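You operate a simulated robot arm through the tools that you are given. There is no shell and no other tool. Be economical: measure what you need, move in short steps, check, and stop when the job is done.

You are at the controls of a simulated robot arm. One attempt, no reset.

TASK
Top the oil jar up from the small jug, close to its line.
Fine: a shade over or under the line will do; stand the stopper on the brass tray meanwhile; the jug goes back where it stood and the stopper back into the jar's mouth. Set down upright: stopper, small jug.
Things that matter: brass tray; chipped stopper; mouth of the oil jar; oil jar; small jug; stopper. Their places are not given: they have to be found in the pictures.

It is judged by the outcome, as a careful person would: the job done as asked, and still so three seconds after it is handed in. It fails if anything else is knocked over, pushed out of place, dropped, spilled or broken. Lids that push on must go on centred and level and be pressed home; caps that screw on are set level and turned clockwise until they are tight.

THE ROBOT
A 6-joint arm with a two-finger parallel gripper, fixed in place. Base frame: the origin is at the foot of the arm, x ahead of it, y to its left, z up; the work surface is at about z = 750. Units: mm, degrees, N and s.
With the tool pointing down near the work surface it reaches from about 300 to 740 mm from the base axis. Its first joint turns from -66.0 to 66.0 degrees. Payload 2.45 kg.
The tool frame sits at the grasp point between the pads (the TCP): z along the fingers, y along the line on which they close. The tips reach 24 mm beyond it. Largest opening 68 mm; finger width 17, thickness 10; the body of the gripper, 40 by 70 mm, starts 41 mm behind the TCP.
Orientation is that of the tool frame in the base frame, as [roll, pitch, yaw] about the fixed x, y, z axes, in that order (R = Rz(yaw) Ry(pitch) Rx(roll)). With the fingers straight down and closing along the base's y, the tool's x points along the base's -x, its y along +y and its z along -z.

THE INTERFACE
- The arm moves only by the tool play_rows. Its argument "targets" is a list of rows, each an object of numbers (a shift or turn left out is 0, a gripper value left out holds the last): "x", "y", "z": the shift along the base's x, y, z in mm; "wx", "wy", "wz": the turn, a rotation vector about the base's x, y, z in degrees; "claw": the closure, from 0 (fully open) to 1 (shut). In form: [{"x": .., "y": .., "z": .., "wx": .., "wy": .., "wz": .., "claw": ..}, ...]. A call has 1 to 12 rows; each row is the pose to reach, as a shift and turn from the pose commanded when the call began. Each row takes 0.2 s and may step no farther than 50 mm and 8.6 degrees from the row before; otherwise, or with a gripper value out of range, the whole call is refused. Where a pose cannot be reached the arm comes as near as it can. A force on the tool above 40 N (or 10 N above the force at the start of the call, whichever is more), or a blocked arm, ends the call early, and 0.2 s more pass. Each finger travels about 108 mm/s and halts on what it meets, pressing with about 26 N; the grip force reading is that of the motor and also rises with nothing between the fingers. The clock runs only during rows and for 0.2 s after the last one: add rows that repeat a pose to give the fingers time. The reply holds the time, the measured pose of the TCP, the force on the tool along the base axes, the opening and the grip force, in the units named above and with some noise, with the torque about the TCP (base axes, N m) and any sound that the robot's microphone picked up, and new pictures: "views" is both (left out), scene, wrist or none.
- Cameras (640 x 400 px; columns grow to the right, rows downward): "scene" is fixed at [161.8, 401.4, 1484.2]; the picture's right is [-0.85, -0.52, 0.00], its down [-0.25, 0.40, -0.88] and it looks along [0.46, -0.75, -0.47] (base axes); focal length 372 px, centre (320, 200). "wrist" rides on the gripper at [84, 11, -75] in the tool frame; the picture's right is [-0.13, 0.99, 0.00], its down [-0.60, -0.08, -0.79] and it looks along [-0.79, -0.10, 0.61] (tool axes); focal length 251 px, centre (320, 200).
- point_at(camera, pixels): for up to 12 pixels [column, row] of the newest picture of that camera ("zoom" is the newest enlarged one), the place [x, y, z] in the base frame of the surface seen there, good to about 3 mm, but the place of the scene camera against the robot may be out by one fixed shift of up to 12 mm in any direction. No time passes.
- enlarge(camera, box): a new picture of the part [left, top, right, bottom] of that camera's present view, enlarged. No time passes.
- finish_job(): hands the job in; it is judged then, once.

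Keep the steps short. Do not move on a guess: measure, check each grasp and each placing, and mend mistakes. In all there are 80 turns and 200 pictures (those below and enlarged ones count). Leave the gripper open and the arm clear of the work at the hand-in unless told otherwise, and finish with a single line.

The tools are called as name(argument=value, ...) on one line, values as JSON. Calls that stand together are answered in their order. play_rows: Moves the arm, as the interface text tells. Its arguments: {"type":"object","properties":{"targets":{"type":"array","items":{"type":"object","properties":{"x":{"type":"number"},"y":{"type":"number"},"z":{"type":"number"},"wx":{"type":"number"},"wy":{"type":"number"},"wz":{"type":"number"},"claw":{"type":"number"}}}},"views":{"type":"string","enum":["both","scene","wrist","none"]}},"required":["targets"]} The other tools are called the same way: point_at (camera, pixels) gives the place of the surface under pixels of a picture; enlarge (camera, box) takes an enlarged picture of a part of a camera's view; finish_job () hands the job in.

At the start:

```text
time: 0.0
eef_pos: [490.2, -110.5, 1218.1]
orientation: [180.0, 0.0, -180.0]
contact_force: [0.2, 0.1, -0.9]
moment: [0.05, -0.02, 0.02]
finger_gap: 67.9
grasp_force: 0.0
```

scene: 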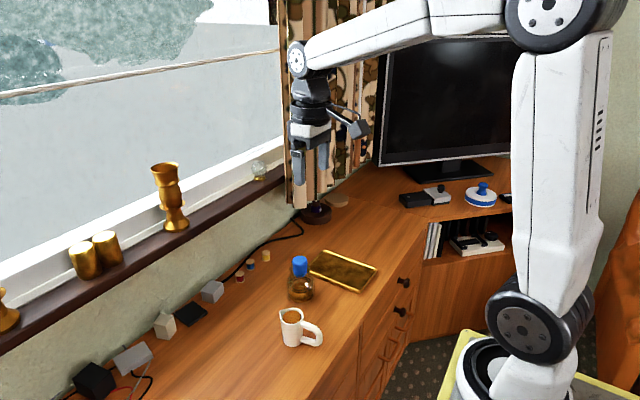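
wrist: 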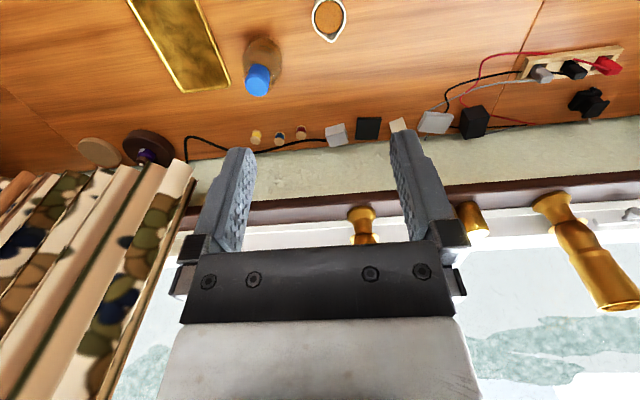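

I see the jar with a blue stopper near (300,280), the white jug near (296,328) and the brass tray near (343,270). I'll enlarge these views first.

enlarge(camera="scene", box=[250, 230, 410, 360])

enlarge(camera="wrist", box=[120, 0, 380, 160])

enlarge(camera="scene", box=[280, 150, 520, 280])

point_at(camera="wrist", pixels=[[257, 76], [257, 90], [262, 50], [330, 17], [330, 40], [314, 20], [345, 20], [180, 40], [150, 0], [226, 78], [183, 90], [300, 100]])

```text
3.08 times, centred on (330, 295) of scene
```

zoom: 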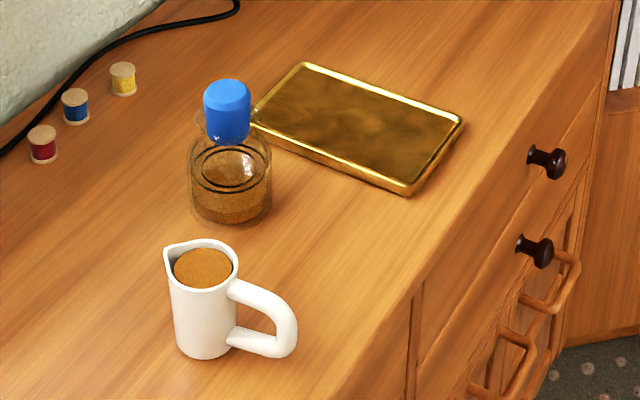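

```text
2.46 times, centred on (250, 80) of wrist
```

zoom: 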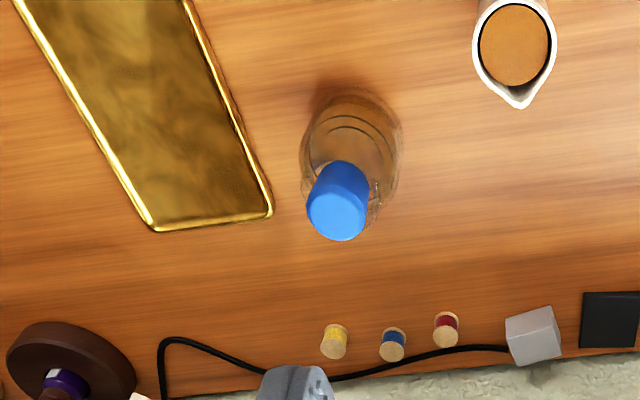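

```text
2.67 times, centred on (400, 215) of scene
```

zoom: 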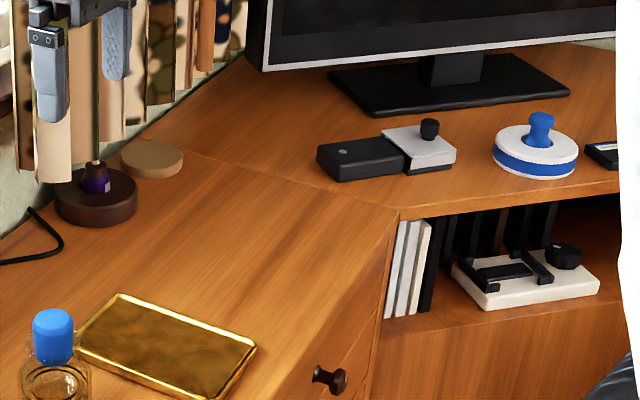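

```text
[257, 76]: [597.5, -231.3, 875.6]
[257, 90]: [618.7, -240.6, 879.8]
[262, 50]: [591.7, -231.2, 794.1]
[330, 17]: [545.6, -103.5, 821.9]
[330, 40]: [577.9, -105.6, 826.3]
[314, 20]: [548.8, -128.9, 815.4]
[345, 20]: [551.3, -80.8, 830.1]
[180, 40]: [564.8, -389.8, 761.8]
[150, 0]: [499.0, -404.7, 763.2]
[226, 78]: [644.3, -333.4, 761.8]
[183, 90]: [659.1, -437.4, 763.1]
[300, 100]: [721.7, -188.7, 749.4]
```

The wrist camera puts the stopper at about (605,-235,878), the jug at (548,-104) with its rim near z 825, and the tray around (580,-390,762). I'll move closer, behind and above the jar, for a better look.

play_rows(targets=[{"x": 0, "y": -18, "z": -35}, {"x": 0, "y": -36, "z": -70}, {"x": 0, "y": -54, "z": -105}, {"x": 0, "y": -72, "z": -140}, {"x": 0, "y": -90, "z": -175}, {"x": 0, "y": -108, "z": -210}, {"x": 0, "y": -122, "z": -238}, {"x": 0, "y": -122, "z": -238}], views="both")

```text
time: 1.8
eef_pos: [491.7, -232.0, 979.2]
orientation: [180.0, 0.1, 179.9]
contact_force: [0.2, -0.3, 0.3]
moment: [-0.02, -0.01, 0.0]
finger_gap: 68.2
grasp_force: 0.1
```

scene: 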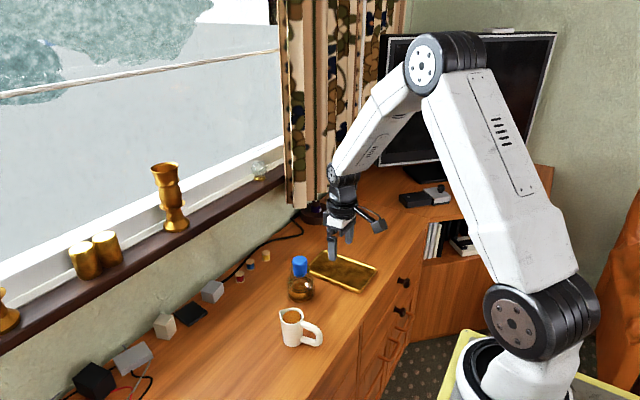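
wrist: 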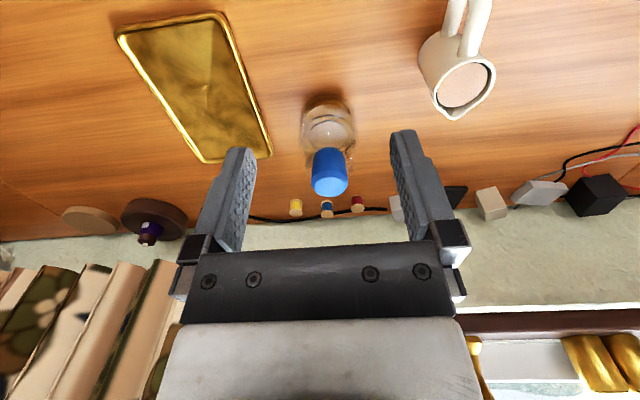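

Now I'll measure the stopper, jar, jug and tray from this closer wrist view.

enlarge(camera="wrist", box=[270, 80, 390, 205])

point_at(camera="wrist", pixels=[[330, 170], [314, 170], [345, 170], [330, 190], [330, 155], [305, 125], [354, 130], [328, 110], [120, 35], [222, 15], [268, 152], [206, 160]])

point_at(camera="wrist", pixels=[[466, 70], [437, 85], [494, 75], [452, 117], [466, 57], [466, 85], [455, 15], [480, 15], [467, 30], [422, 60], [210, 90], [190, 40]])

point_at(camera="scene", pixels=[[300, 259], [300, 268], [300, 290], [340, 272], [292, 317]])

```text
3.20 times, centred on (330, 142) of wrist
```

zoom: 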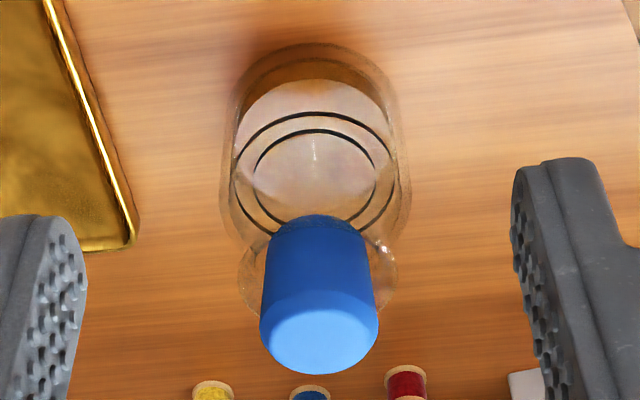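

```text
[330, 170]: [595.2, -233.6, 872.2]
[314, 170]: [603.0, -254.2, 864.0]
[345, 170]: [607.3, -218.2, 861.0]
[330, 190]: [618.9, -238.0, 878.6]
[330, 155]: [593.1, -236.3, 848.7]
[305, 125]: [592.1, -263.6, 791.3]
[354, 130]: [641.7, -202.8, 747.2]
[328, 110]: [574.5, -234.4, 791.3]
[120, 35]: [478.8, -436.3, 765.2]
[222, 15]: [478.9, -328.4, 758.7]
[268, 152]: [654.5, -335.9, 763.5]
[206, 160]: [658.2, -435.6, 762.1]
```

```text
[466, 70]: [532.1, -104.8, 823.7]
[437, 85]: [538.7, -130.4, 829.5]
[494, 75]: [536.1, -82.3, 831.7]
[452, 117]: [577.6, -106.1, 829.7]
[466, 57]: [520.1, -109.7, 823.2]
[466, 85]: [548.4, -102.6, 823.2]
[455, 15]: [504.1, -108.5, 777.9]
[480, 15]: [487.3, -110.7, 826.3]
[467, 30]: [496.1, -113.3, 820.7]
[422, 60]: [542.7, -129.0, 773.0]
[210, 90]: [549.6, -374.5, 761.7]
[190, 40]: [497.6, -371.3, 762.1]
```

```text
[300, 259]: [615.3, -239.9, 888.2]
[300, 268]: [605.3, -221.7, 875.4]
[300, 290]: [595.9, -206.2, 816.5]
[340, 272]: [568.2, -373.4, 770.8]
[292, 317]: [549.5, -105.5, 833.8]
```

The stopper axis is near (609,-236), with its top near z 880 and a width of about 36. I'll go above it and check the alignment.

play_rows(targets=[{"x": 40, "y": -1}, {"x": 80, "y": -3, "z": -10}, {"x": 117, "y": -4, "z": -35}, {"x": 117, "y": -4, "z": -55}, {"x": 117, "y": -4, "z": -55}], views="both")

```text
time: 3.0
eef_pos: [607.7, -236.6, 925.7]
orientation: [180.0, 0.0, 179.9]
contact_force: [-0.5, 0.8, -1.0]
moment: [-0.02, 0.02, -0.02]
finger_gap: 68.0
grasp_force: 0.2
```

scene: 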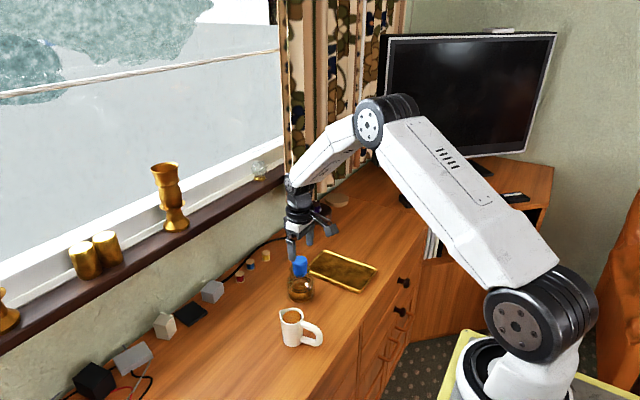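
wrist: 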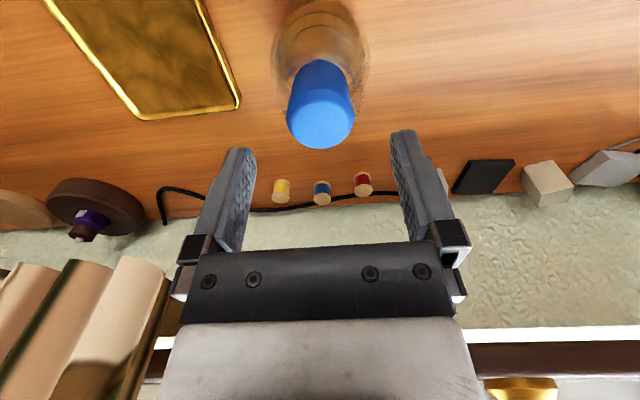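

point_at(camera="wrist", pixels=[[320, 100], [320, 110], [320, 130], [320, 146], [288, 120], [352, 120], [318, 68], [295, 90], [350, 90]])

enlarge(camera="wrist", box=[260, 0, 380, 160])

enlarge(camera="scene", box=[270, 235, 340, 310])

```text
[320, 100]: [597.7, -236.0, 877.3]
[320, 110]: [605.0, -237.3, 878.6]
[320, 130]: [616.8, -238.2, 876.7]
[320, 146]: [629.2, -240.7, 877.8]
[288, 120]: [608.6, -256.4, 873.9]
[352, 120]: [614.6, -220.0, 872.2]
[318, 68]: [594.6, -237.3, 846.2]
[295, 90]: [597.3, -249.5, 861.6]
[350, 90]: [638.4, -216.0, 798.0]
```

```text
2.50 times, centred on (320, 80) of wrist
```

zoom: 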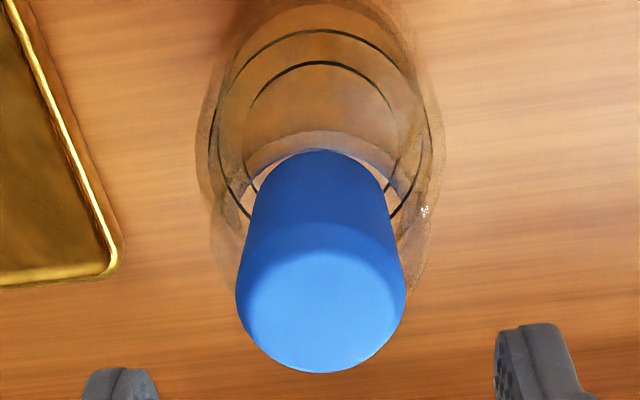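

```text
5.33 times, centred on (305, 272) of scene
```

zoom: 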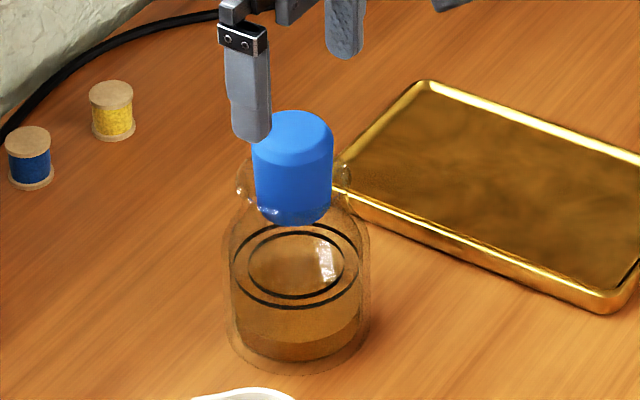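

The stopper centre is (612,-238) with its top at z 878, and the jar's flange is at about z 850. I'll go down to TCP z≈879 and close on it.

play_rows(targets=[{"x": 4, "y": -1.5, "z": -15}, {"x": 4, "y": -1.5, "z": -30}, {"x": 4, "y": -1.5, "z": -46}, {"x": 4, "y": -1.5, "z": -46}, {"x": 4, "y": -1.5, "z": -46, "claw": 0.3}, {"x": 4, "y": -1.5, "z": -46, "claw": 0.45}, {"x": 4, "y": -1.5, "z": -46, "claw": 0.6}, {"x": 4, "y": -1.5, "z": -46, "claw": 0.6}], views="both")

```text
time: 4.8
eef_pos: [612.6, -237.1, 878.3]
orientation: [-180.0, 0.0, 180.0]
contact_force: [0.6, 0.0, 0.2]
moment: [0.0, -0.01, -0.04]
finger_gap: 39.2
grasp_force: 25.5
```

scene: 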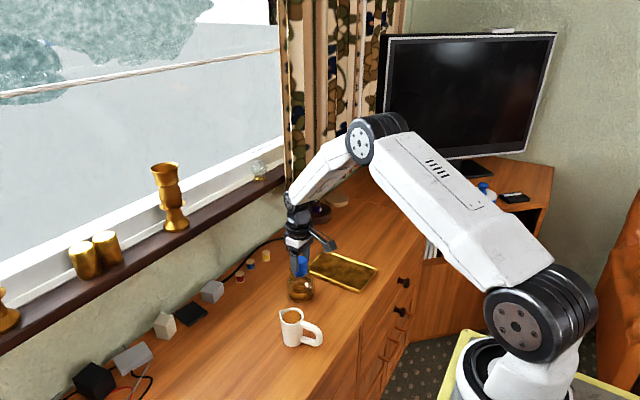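
wrist: 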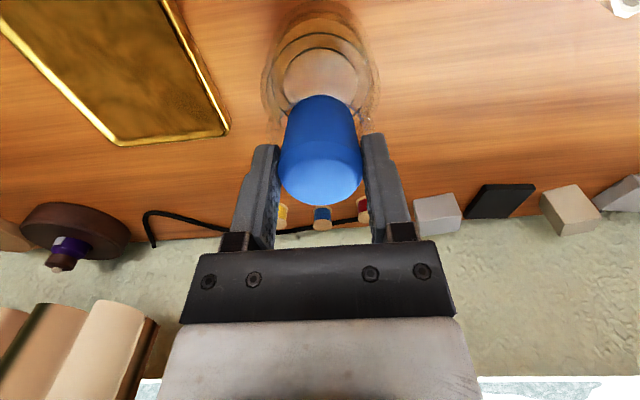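

The stopper is gripped, gap 39 mm. I'll lift it gently while watching the force.

play_rows(targets=[{"z": 3}, {"z": 6}, {"z": 10}, {"z": 16}, {"z": 24}, {"z": 24}], views="both")

```text
time: 6.2
eef_pos: [611.2, -238.1, 902.1]
orientation: [-180.0, 0.0, 179.9]
contact_force: [0.0, 0.2, -0.6]
moment: [0.06, -0.02, 0.01]
finger_gap: 39.4
grasp_force: 26.2
```

scene: 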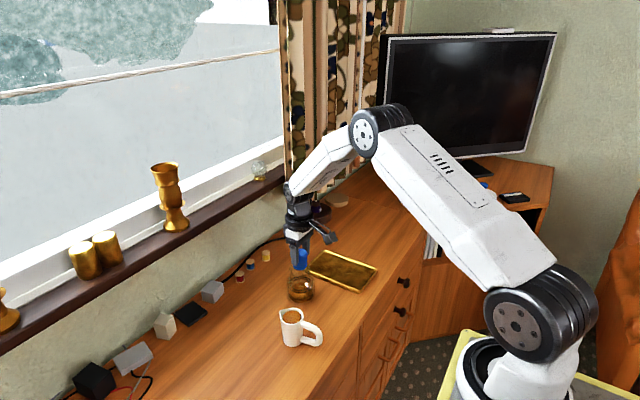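
wrist: 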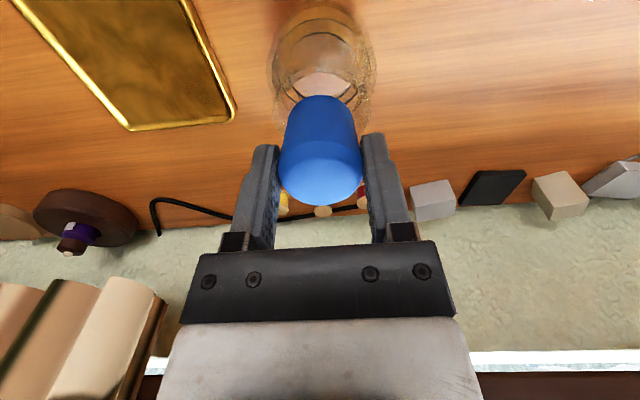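

It came free. I'll lift it higher, then look at the stopper's bottom and the jar mouth.

play_rows(targets=[{"z": 25}, {"z": 50}, {"z": 50, "y": -40}, {"z": 50, "y": -80}, {"x": -15, "z": 50, "y": -120}, {"x": -30, "z": 50, "y": -150}, {"x": -30, "z": 50, "y": -150}], views="both")

enlarge(camera="scene", box=[270, 215, 350, 310])

enlarge(camera="wrist", box=[200, 0, 560, 220])

```text
time: 7.8
eef_pos: [582.0, -388.4, 952.6]
orientation: [180.0, 0.0, 179.9]
contact_force: [0.8, 1.0, -0.6]
moment: [-0.01, 0.02, 0.01]
finger_gap: 39.5
grasp_force: 25.9
```

scene: 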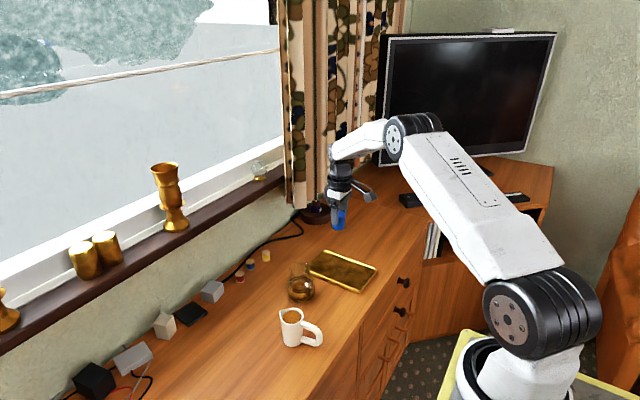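
wrist: 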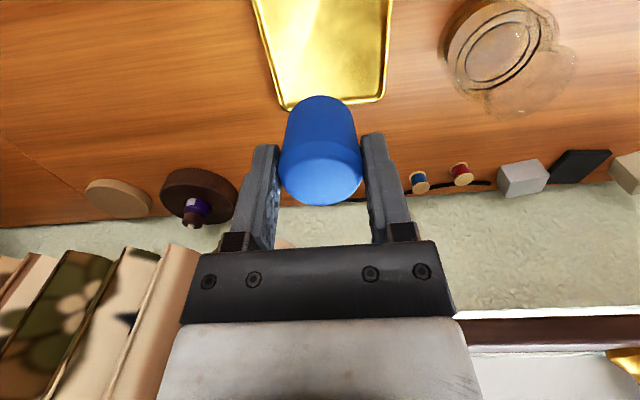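

```text
4.21 times, centred on (310, 262) of scene
```

zoom: 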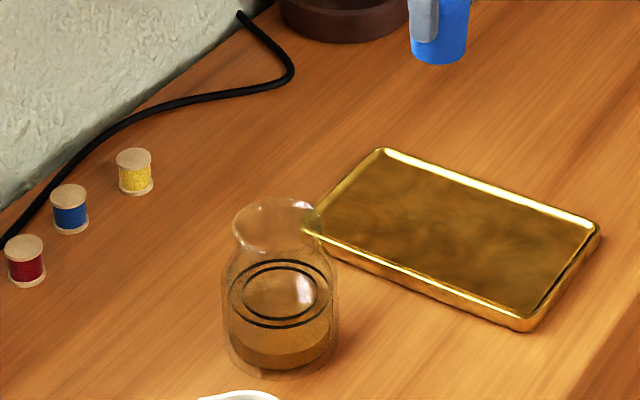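

```text
1.78 times, centred on (380, 110) of wrist
```

zoom: 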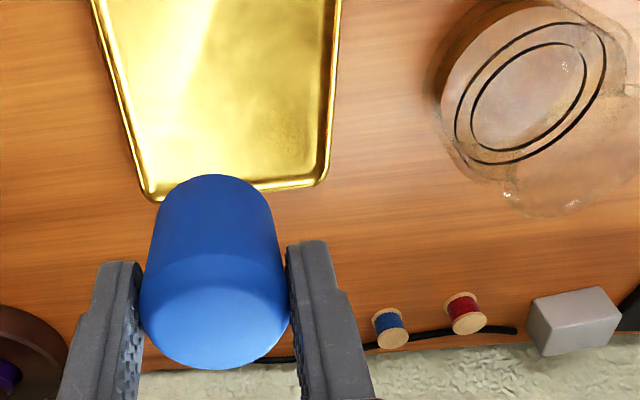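

Next I'll measure the held stopper's bottom, the tray's surface and the jar's mouth.

enlarge(camera="scene", box=[315, 170, 385, 240])

point_at(camera="scene", pixels=[[341, 229], [342, 226], [341, 220], [342, 212], [299, 262], [291, 266], [309, 267], [300, 273], [340, 272], [350, 265], [300, 300]])

point_at(camera="wrist", pixels=[[320, 50], [320, 80], [300, 20], [350, 20], [320, 97], [320, 110], [320, 200], [557, 50], [575, 65], [515, 110], [491, 40]])

```text
5.71 times, centred on (350, 205) of scene
```

zoom: 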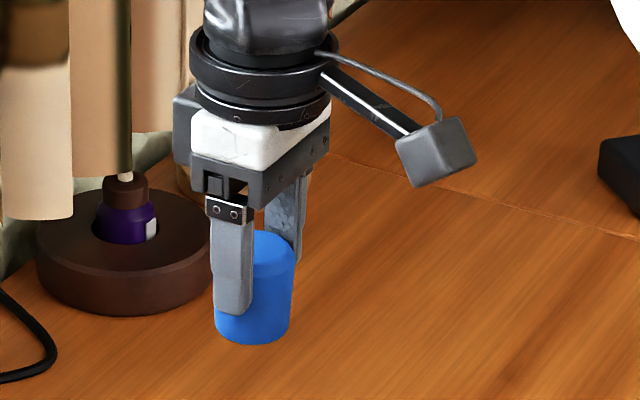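

```text
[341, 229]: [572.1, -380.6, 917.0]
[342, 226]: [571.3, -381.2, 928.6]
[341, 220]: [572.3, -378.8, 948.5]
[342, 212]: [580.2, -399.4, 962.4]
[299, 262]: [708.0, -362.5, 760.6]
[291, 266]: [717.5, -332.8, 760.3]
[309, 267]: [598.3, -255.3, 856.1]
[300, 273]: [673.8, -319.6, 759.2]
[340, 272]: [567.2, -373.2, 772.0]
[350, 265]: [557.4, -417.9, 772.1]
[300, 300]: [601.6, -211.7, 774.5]
```

```text
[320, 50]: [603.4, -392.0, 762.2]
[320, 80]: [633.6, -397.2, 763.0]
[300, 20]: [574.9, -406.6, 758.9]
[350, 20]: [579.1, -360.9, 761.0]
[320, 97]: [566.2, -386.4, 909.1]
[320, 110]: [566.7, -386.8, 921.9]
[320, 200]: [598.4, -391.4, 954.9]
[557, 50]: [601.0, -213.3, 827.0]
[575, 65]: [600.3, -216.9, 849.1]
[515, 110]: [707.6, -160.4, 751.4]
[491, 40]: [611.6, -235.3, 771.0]
```

The stopper bottom is about 44 mm below the TCP and the tray's face is at z≈762. I'll lower to TCP z≈812 and then creep down.

play_rows(targets=[{"z": -40}, {"z": -80}, {"z": -115}, {"z": -133}, {"z": -139}, {"z": -139}], views="both")

enlarge(camera="scene", box=[300, 220, 390, 300])

```text
time: 9.2
eef_pos: [582.0, -385.9, 814.5]
orientation: [179.9, 0.0, 179.9]
contact_force: [0.3, -0.3, 0.4]
moment: [0.04, -0.01, 0.0]
finger_gap: 39.3
grasp_force: 25.8
```

scene: 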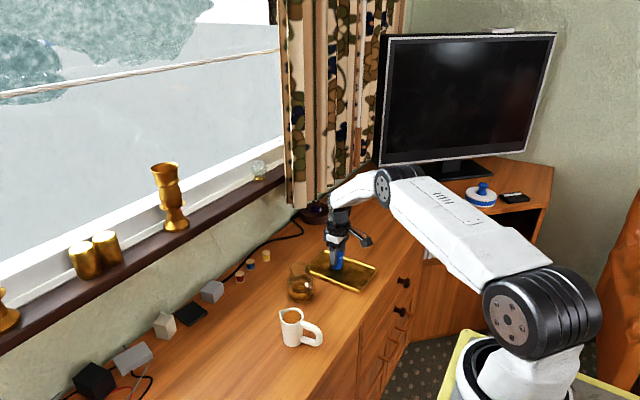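
wrist: 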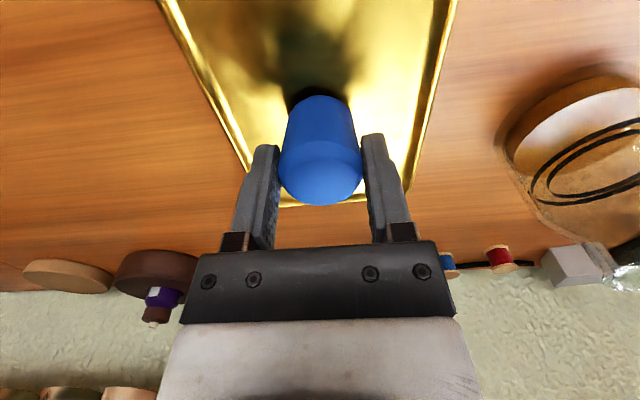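

```text
5.00 times, centred on (345, 260) of scene
```

zoom: 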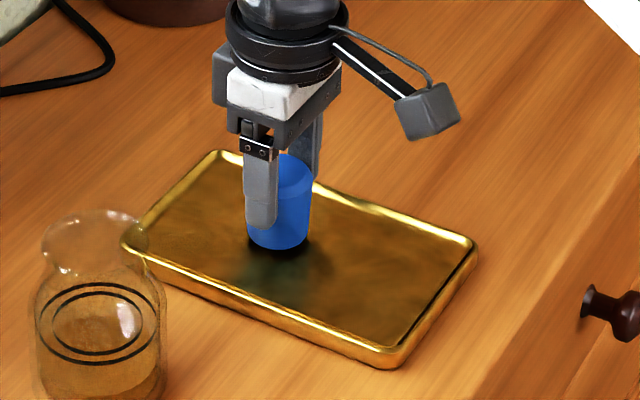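

A small gap is left. I'll creep down in 2 mm steps and watch for contact force.

play_rows(targets=[{"z": -3}, {"z": -5}, {"z": -6}, {"z": -6}], views="wrist")

```text
time: 10.2
eef_pos: [582.2, -387.0, 807.6]
orientation: [-179.9, 0.1, -180.0]
contact_force: [-1.0, 2.0, 10.8]
moment: [0.12, 0.09, 0.0]
finger_gap: 39.7
grasp_force: 26.5
```

wrist: 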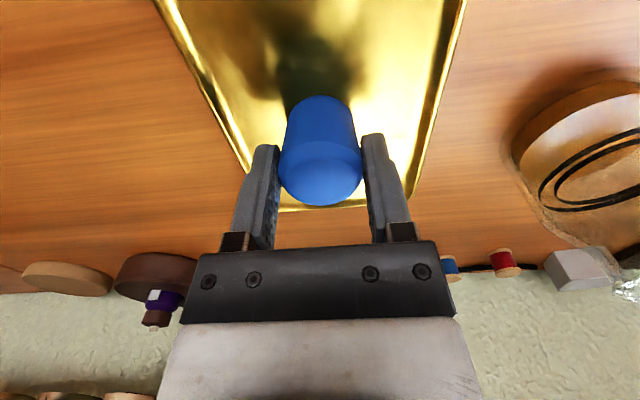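

There is 10.8 N of contact, so the stopper is standing on the tray. I'll open the fingers and rise straight up.

play_rows(targets=[{"z": 0.5, "claw": 0.38}, {"z": 0.5, "claw": 0.2}, {"z": 0.5, "claw": 0.0}, {"z": 0.5, "claw": 0.0}, {"z": 0.5}, {"z": 20}, {"z": 50}, {"z": 90}, {"z": 130}, {"z": 130}], views="both")

enlarge(camera="scene", box=[270, 230, 390, 310])

```text
time: 12.4
eef_pos: [580.0, -387.5, 937.6]
orientation: [179.9, 0.0, 180.0]
contact_force: [-0.6, -0.3, 0.5]
moment: [0.0, 0.0, 0.0]
finger_gap: 67.9
grasp_force: 0.1
```

scene: 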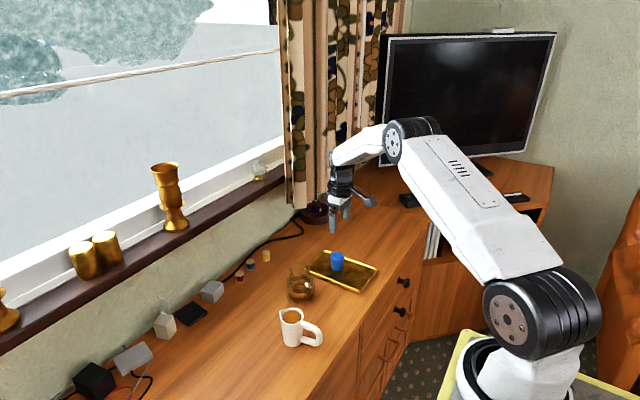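
wrist: 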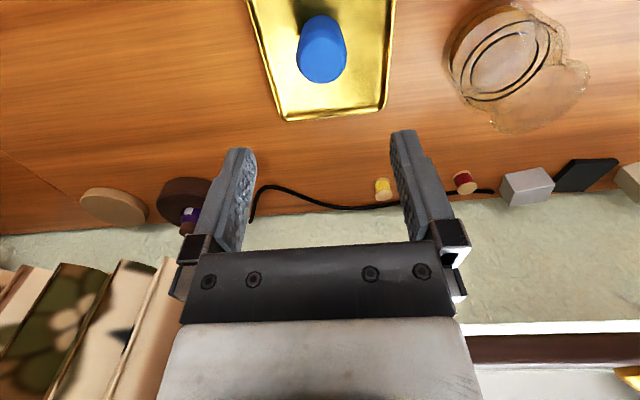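

```text
5.00 times, centred on (330, 270) of scene
```

zoom: 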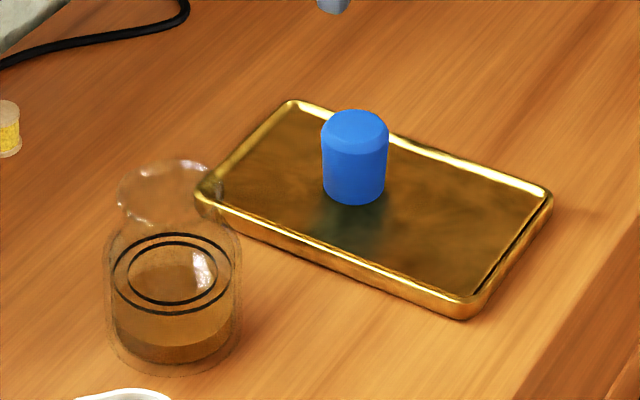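

The stopper stands upright on the tray. Next I'll take a low side look at the jar for its line and oil level, with the gripper behind it at about (455,-240,815).

play_rows(targets=[{"x": -30, "y": 37}, {"x": -60, "y": 74}, {"x": -92, "y": 110}, {"x": -125, "y": 140}, {"x": -125, "y": 140, "z": -45}, {"x": -125, "y": 140, "z": -85}, {"x": -125, "y": 140, "z": -120}, {"x": -125, "y": 140, "z": -120}], views="both")

enlarge(camera="wrist", box=[240, 60, 400, 200])

```text
time: 14.2
eef_pos: [456.4, -247.5, 816.9]
orientation: [180.0, 0.0, 179.9]
contact_force: [0.3, 0.3, -0.7]
moment: [0.0, 0.03, -0.02]
finger_gap: 67.7
grasp_force: 0.0
```

scene: 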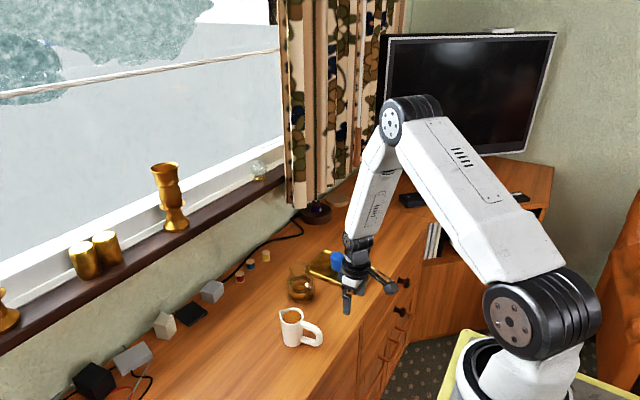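
wrist: 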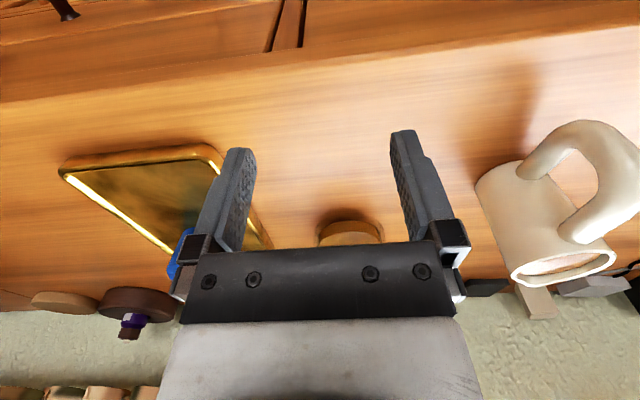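

```text
2.86 times, centred on (320, 130) of wrist
```

zoom: 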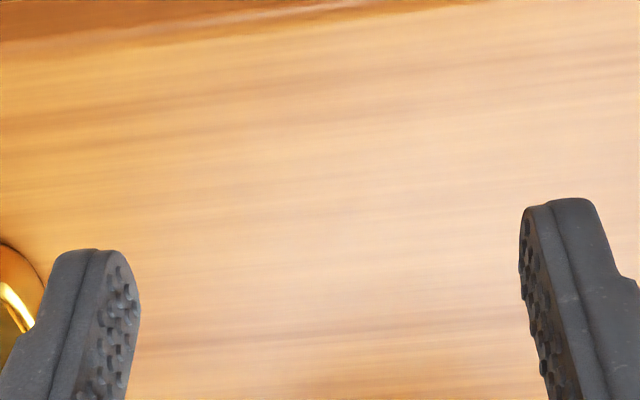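

This camera is mounted upside down, so the palm hides the jar. I'll tilt the tool forward 28° so it looks nearly level.

play_rows(targets=[{"wy": -7, "z": 8}, {"wy": -14, "z": 16}, {"wy": -21, "z": 20}, {"wy": -28, "z": 20}, {"wy": -28, "z": 20}], views="wrist")

enlarge(camera="wrist", box=[250, 110, 410, 230])

```text
time: 15.4
eef_pos: [456.5, -248.8, 836.9]
orientation: [180.0, 27.9, -179.7]
contact_force: [-0.3, -0.2, 0.0]
moment: [0.0, 0.0, -0.01]
finger_gap: 68.0
grasp_force: 0.1
out of reach, approached as far as the arm can: row 3
```

wrist: 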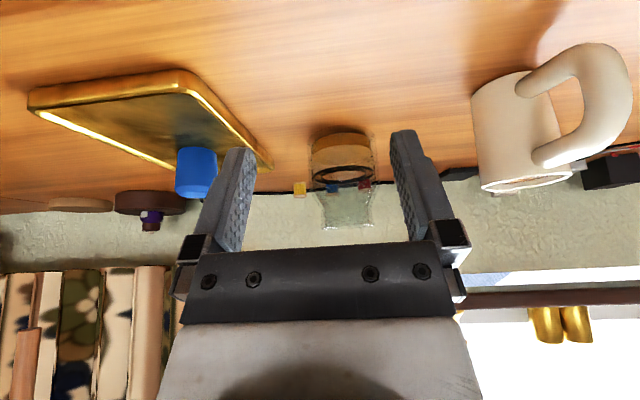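

```text
3.33 times, centred on (330, 170) of wrist
```

zoom: 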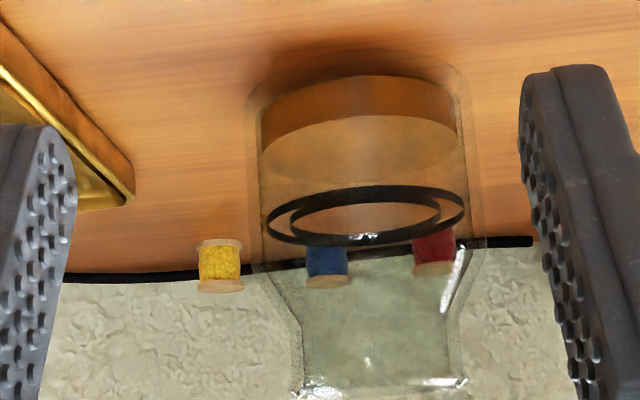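

Upside-down but clear. From the geometry the oil surface is at z≈770 and the ring line at z≈791, so about 21 mm (≈60 ml) is needed. The jug holds roughly 100 ml. I'll keep the forward tilt, which lets the palm clear the jug's rim and handle, and move up and over to look at the jug.

play_rows(targets=[{"z": 40}, {"z": 75}, {"z": 85, "y": 40}, {"z": 85, "y": 80}, {"z": 85, "y": 115, "x": 10}, {"z": 85, "y": 143, "x": 20}, {"z": 85, "y": 143, "x": 20}], views="both")

enlarge(camera="wrist", box=[240, 60, 400, 180])

```text
time: 17.0
eef_pos: [477.0, -104.5, 921.0]
orientation: [180.0, 28.0, 180.0]
contact_force: [0.8, 0.1, 0.6]
moment: [-0.03, -0.01, -0.01]
finger_gap: 67.9
grasp_force: 0.1
```

scene: 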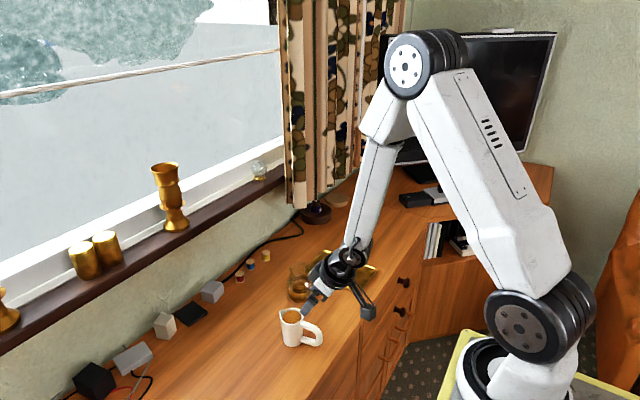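
wrist: 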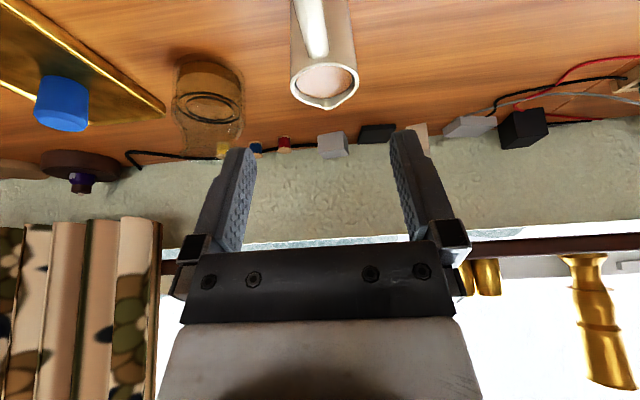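

```text
3.33 times, centred on (320, 120) of wrist
```

zoom: 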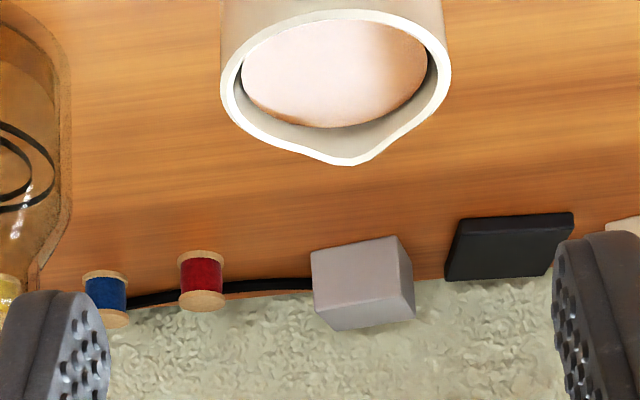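

I'll measure the jug's rim, spout and handle from here.

point_at(camera="wrist", pixels=[[292, 80], [357, 75], [346, 107], [330, 65], [340, 66], [292, 50], [354, 50], [312, 15], [315, 45], [312, 58], [325, 80], [300, 95]])

point_at(camera="zoom", pixels=[[350, 161], [226, 80], [446, 75], [235, 15], [350, 15], [335, 70], [300, 140], [410, 130], [235, 60], [437, 50]])

```text
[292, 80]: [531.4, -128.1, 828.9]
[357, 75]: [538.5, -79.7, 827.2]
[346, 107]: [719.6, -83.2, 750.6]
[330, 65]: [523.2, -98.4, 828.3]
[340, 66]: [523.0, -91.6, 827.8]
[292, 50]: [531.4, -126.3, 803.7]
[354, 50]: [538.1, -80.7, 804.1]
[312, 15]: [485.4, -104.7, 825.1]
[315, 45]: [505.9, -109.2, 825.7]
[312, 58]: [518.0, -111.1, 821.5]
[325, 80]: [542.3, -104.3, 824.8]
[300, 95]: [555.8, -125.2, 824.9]
```

```text
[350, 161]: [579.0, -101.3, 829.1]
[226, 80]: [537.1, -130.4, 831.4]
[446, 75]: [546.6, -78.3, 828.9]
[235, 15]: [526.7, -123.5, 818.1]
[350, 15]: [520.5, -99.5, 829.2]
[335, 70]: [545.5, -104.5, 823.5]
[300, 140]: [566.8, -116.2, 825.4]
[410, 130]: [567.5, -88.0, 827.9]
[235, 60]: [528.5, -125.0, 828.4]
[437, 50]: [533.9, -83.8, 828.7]
```

The jug axis is at (541,-104.5), its radius about 25, rim z 829, and handle top z 826. I'll go above it, trim the tilt to 24°, descend partway and check.

play_rows(targets=[{"x": 32, "wy": 2}, {"x": 64, "wy": 4}, {"x": 64, "wy": 4, "z": -30}, {"x": 64, "wy": 4, "z": -60}, {"x": 64, "wy": 4, "z": -75}, {"x": 64, "wy": 4, "z": -75}], views="both")

enlarge(camera="scene", box=[260, 250, 360, 360])

```text
time: 18.4
eef_pos: [541.4, -105.6, 846.9]
orientation: [-180.0, 24.1, -180.0]
contact_force: [0.4, -0.1, 1.2]
moment: [-0.01, -0.02, -0.05]
finger_gap: 68.2
grasp_force: 0.0
```

scene: 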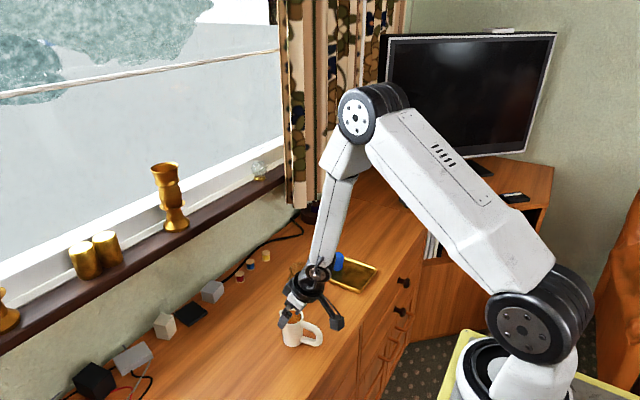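
wrist: 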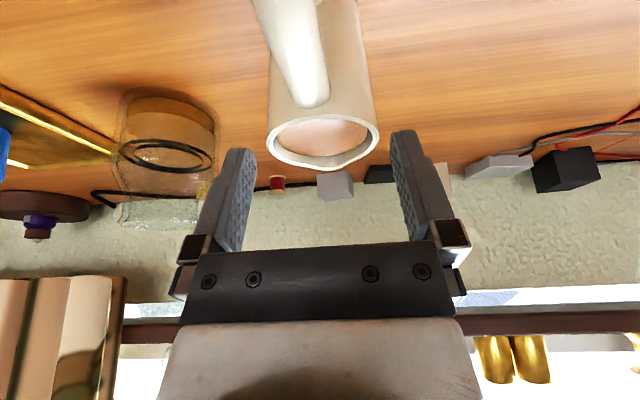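

```text
3.64 times, centred on (310, 305) of scene
```

zoom: 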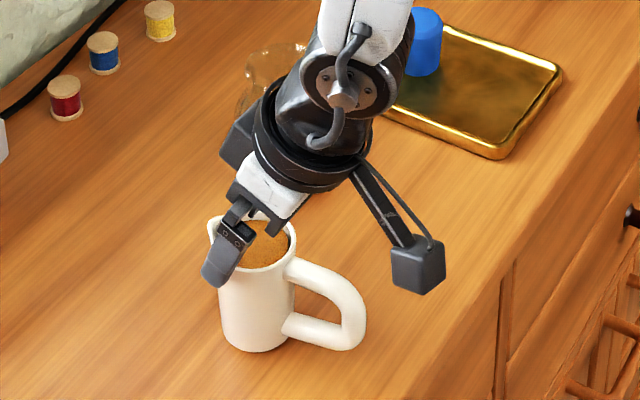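

The jug is centred between the fingers. I'll descend to TCP z 807 without closing and check the clearance.

play_rows(targets=[{"z": -12}, {"z": -24}, {"z": -34}, {"z": -40}, {"z": -40}], views="both")

enlarge(camera="scene", box=[260, 250, 360, 360])

```text
time: 19.6
eef_pos: [540.6, -106.7, 807.6]
orientation: [-180.0, 24.0, 180.0]
contact_force: [-0.1, -0.1, 0.3]
moment: [0.03, 0.0, -0.02]
finger_gap: 68.0
grasp_force: 0.0
```

scene: 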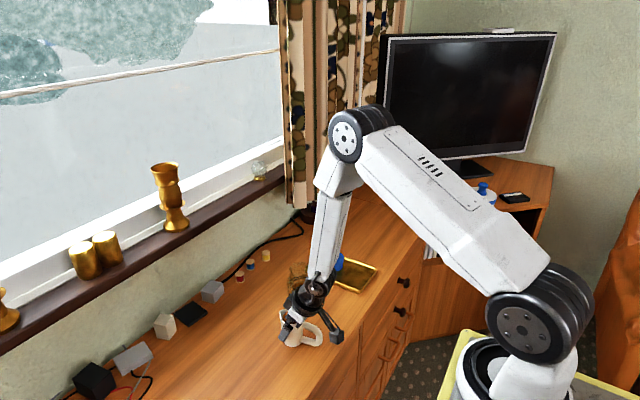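
wrist: 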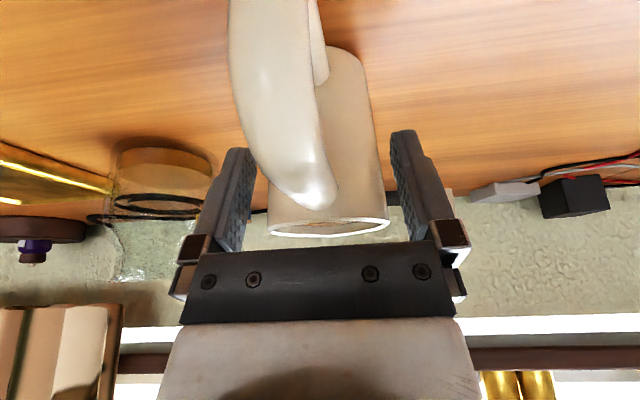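

```text
3.64 times, centred on (310, 305) of scene
```

zoom: 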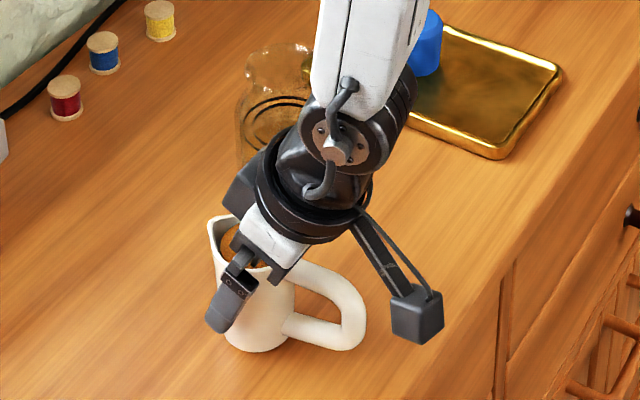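

It is clear of the rim and handle. I'll shift +1.5 in y and close gently.

play_rows(targets=[{"y": 1.5}, {"y": 1.5, "claw": 0.1}, {"y": 1.5, "claw": 0.18}, {"y": 1.5, "claw": 0.24}, {"y": 1.5, "claw": 0.3}, {"y": 1.5, "claw": 0.42}, {"y": 1.5, "claw": 0.42}], views="both")

```text
time: 21.2
eef_pos: [540.5, -104.1, 806.9]
orientation: [-179.9, 23.9, 180.0]
contact_force: [-0.3, -0.1, 1.6]
moment: [0.06, 0.03, 0.03]
finger_gap: 52.3
grasp_force: 25.9
```

scene: 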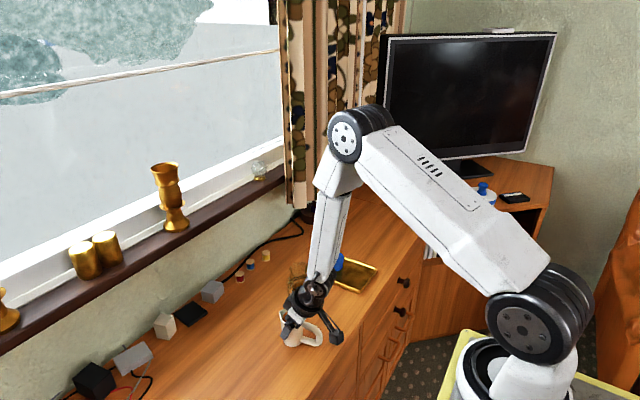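
wrist: 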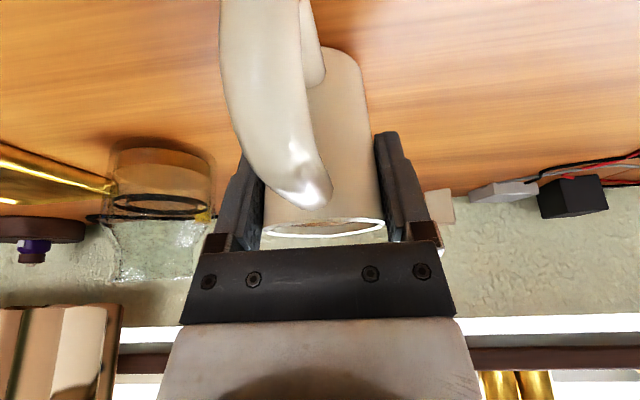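

The jug is gripped at 52 mm, force 26 N. I'll lift it slowly and smoothly.

play_rows(targets=[{"z": 1}, {"z": 4}, {"z": 9}, {"z": 16}, {"z": 25}, {"z": 35}, {"z": 46}, {"z": 56}, {"z": 64}, {"z": 69}, {"z": 71}, {"z": 71}], views="both")

enlarge(camera="scene", box=[260, 220, 380, 340])

```text
time: 23.8
eef_pos: [540.7, -103.9, 879.1]
orientation: [179.9, 23.9, -180.0]
contact_force: [0.3, -0.5, -3.0]
moment: [0.01, -0.03, -0.02]
finger_gap: 52.0
grasp_force: 26.2
```

scene: 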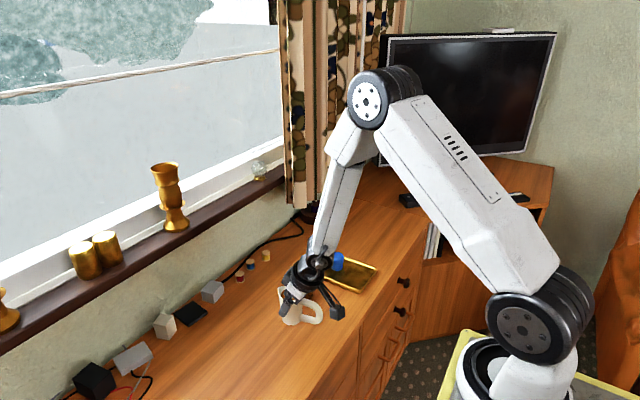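
wrist: 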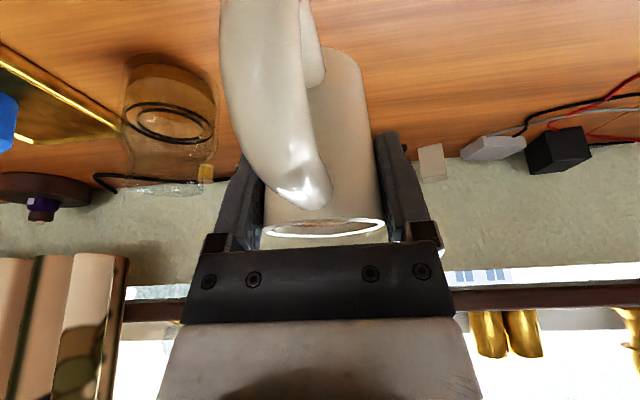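

```text
3.33 times, centred on (320, 280) of scene
```

zoom: 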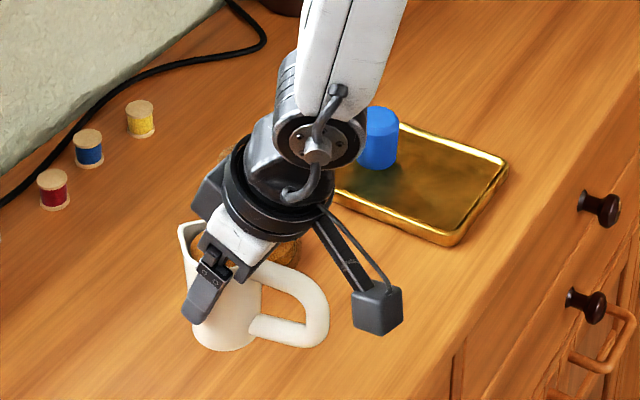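

The jug hangs level. The plan is to pour along +x with the spout tip kept over the mouth at about (600,-238). First I'll carry it smoothly to a point behind the jar, at TCP (545,-241,925).

play_rows(targets=[{"z": 3, "y": -2}, {"z": 9, "y": -8}, {"z": 17, "y": -19}, {"z": 26, "y": -34}, {"z": 34, "y": -52, "x": 1}, {"z": 40, "y": -72, "x": 2}, {"z": 44, "y": -92, "x": 3}, {"z": 46, "y": -110, "x": 4}, {"z": 46, "y": -123, "x": 4}, {"z": 46, "y": -132, "x": 4}, {"z": 46, "y": -136.5, "x": 4}, {"z": 46, "y": -137, "x": 4}], views="both")

enlarge(camera="scene", box=[260, 200, 380, 320])

```text
time: 26.4
eef_pos: [545.5, -240.4, 924.4]
orientation: [-180.0, 24.0, 180.0]
contact_force: [0.7, -0.5, -3.0]
moment: [0.01, -0.05, 0.03]
finger_gap: 52.1
grasp_force: 26.1
```

scene: 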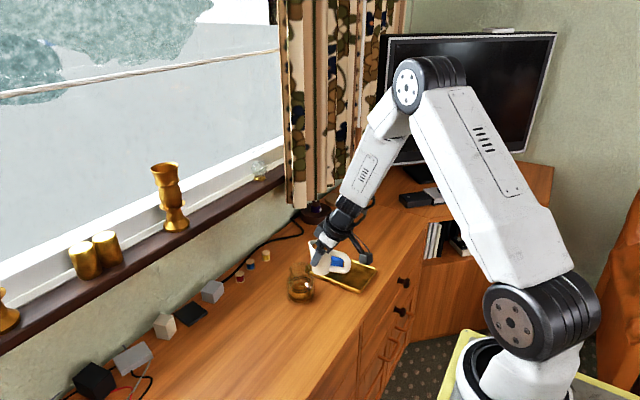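
wrist: 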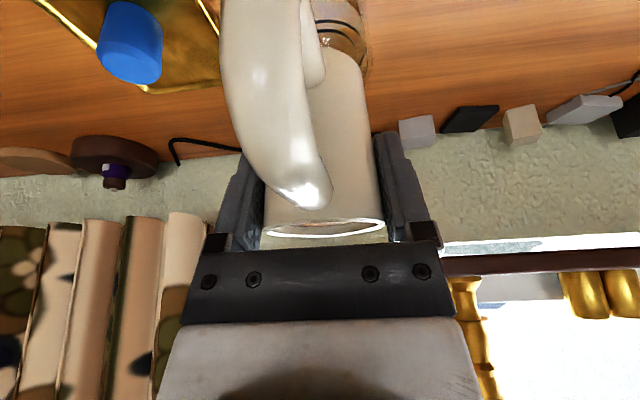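

```text
3.33 times, centred on (320, 260) of scene
```

zoom: 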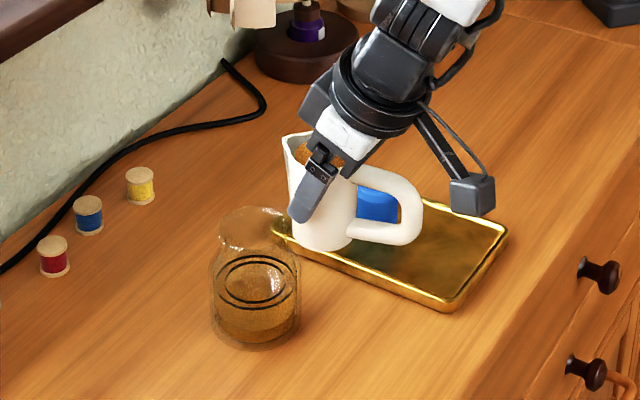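

The jug is behind and above the jar. I'll tilt 6° forward and bring the spout over the mouth, then check the alignment before any flow.

play_rows(targets=[{"x": 2, "z": -1, "wy": 1}, {"x": 5, "z": -3, "wy": 3}, {"x": 9, "z": -5, "wy": 5}, {"x": 11, "z": -6, "wy": 6}, {"x": 11, "z": -6, "wy": 6}], views="both")

enlarge(camera="scene", box=[270, 220, 350, 310])

point_at(camera="scene", pixels=[[312, 250], [311, 241], [308, 243]])

```text
time: 27.6
eef_pos: [556.0, -240.3, 919.5]
orientation: [179.9, 18.0, -180.0]
contact_force: [0.6, 1.2, -2.7]
moment: [0.01, -0.01, -0.02]
finger_gap: 52.1
grasp_force: 25.7
```

scene: 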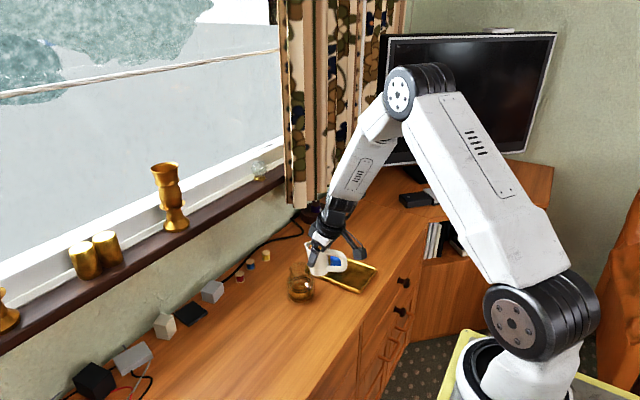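
wrist: 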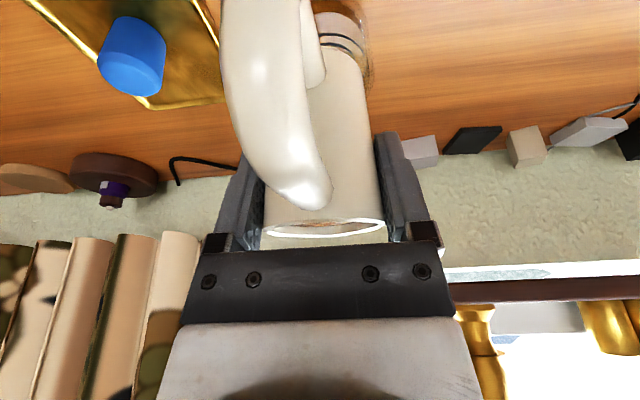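

```text
4.44 times, centred on (310, 265) of scene
```

zoom: 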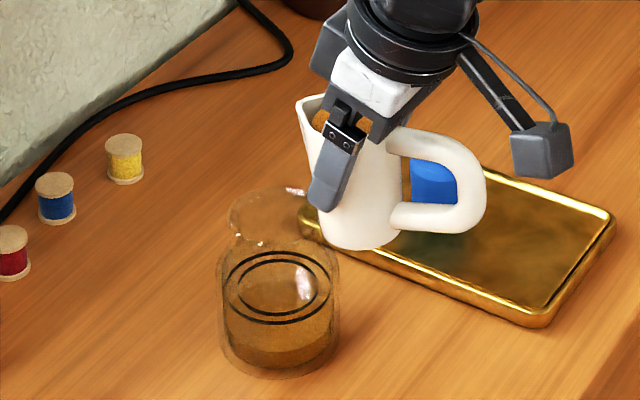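

```text
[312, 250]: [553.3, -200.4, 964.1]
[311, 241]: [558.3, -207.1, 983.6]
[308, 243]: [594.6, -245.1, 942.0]
```

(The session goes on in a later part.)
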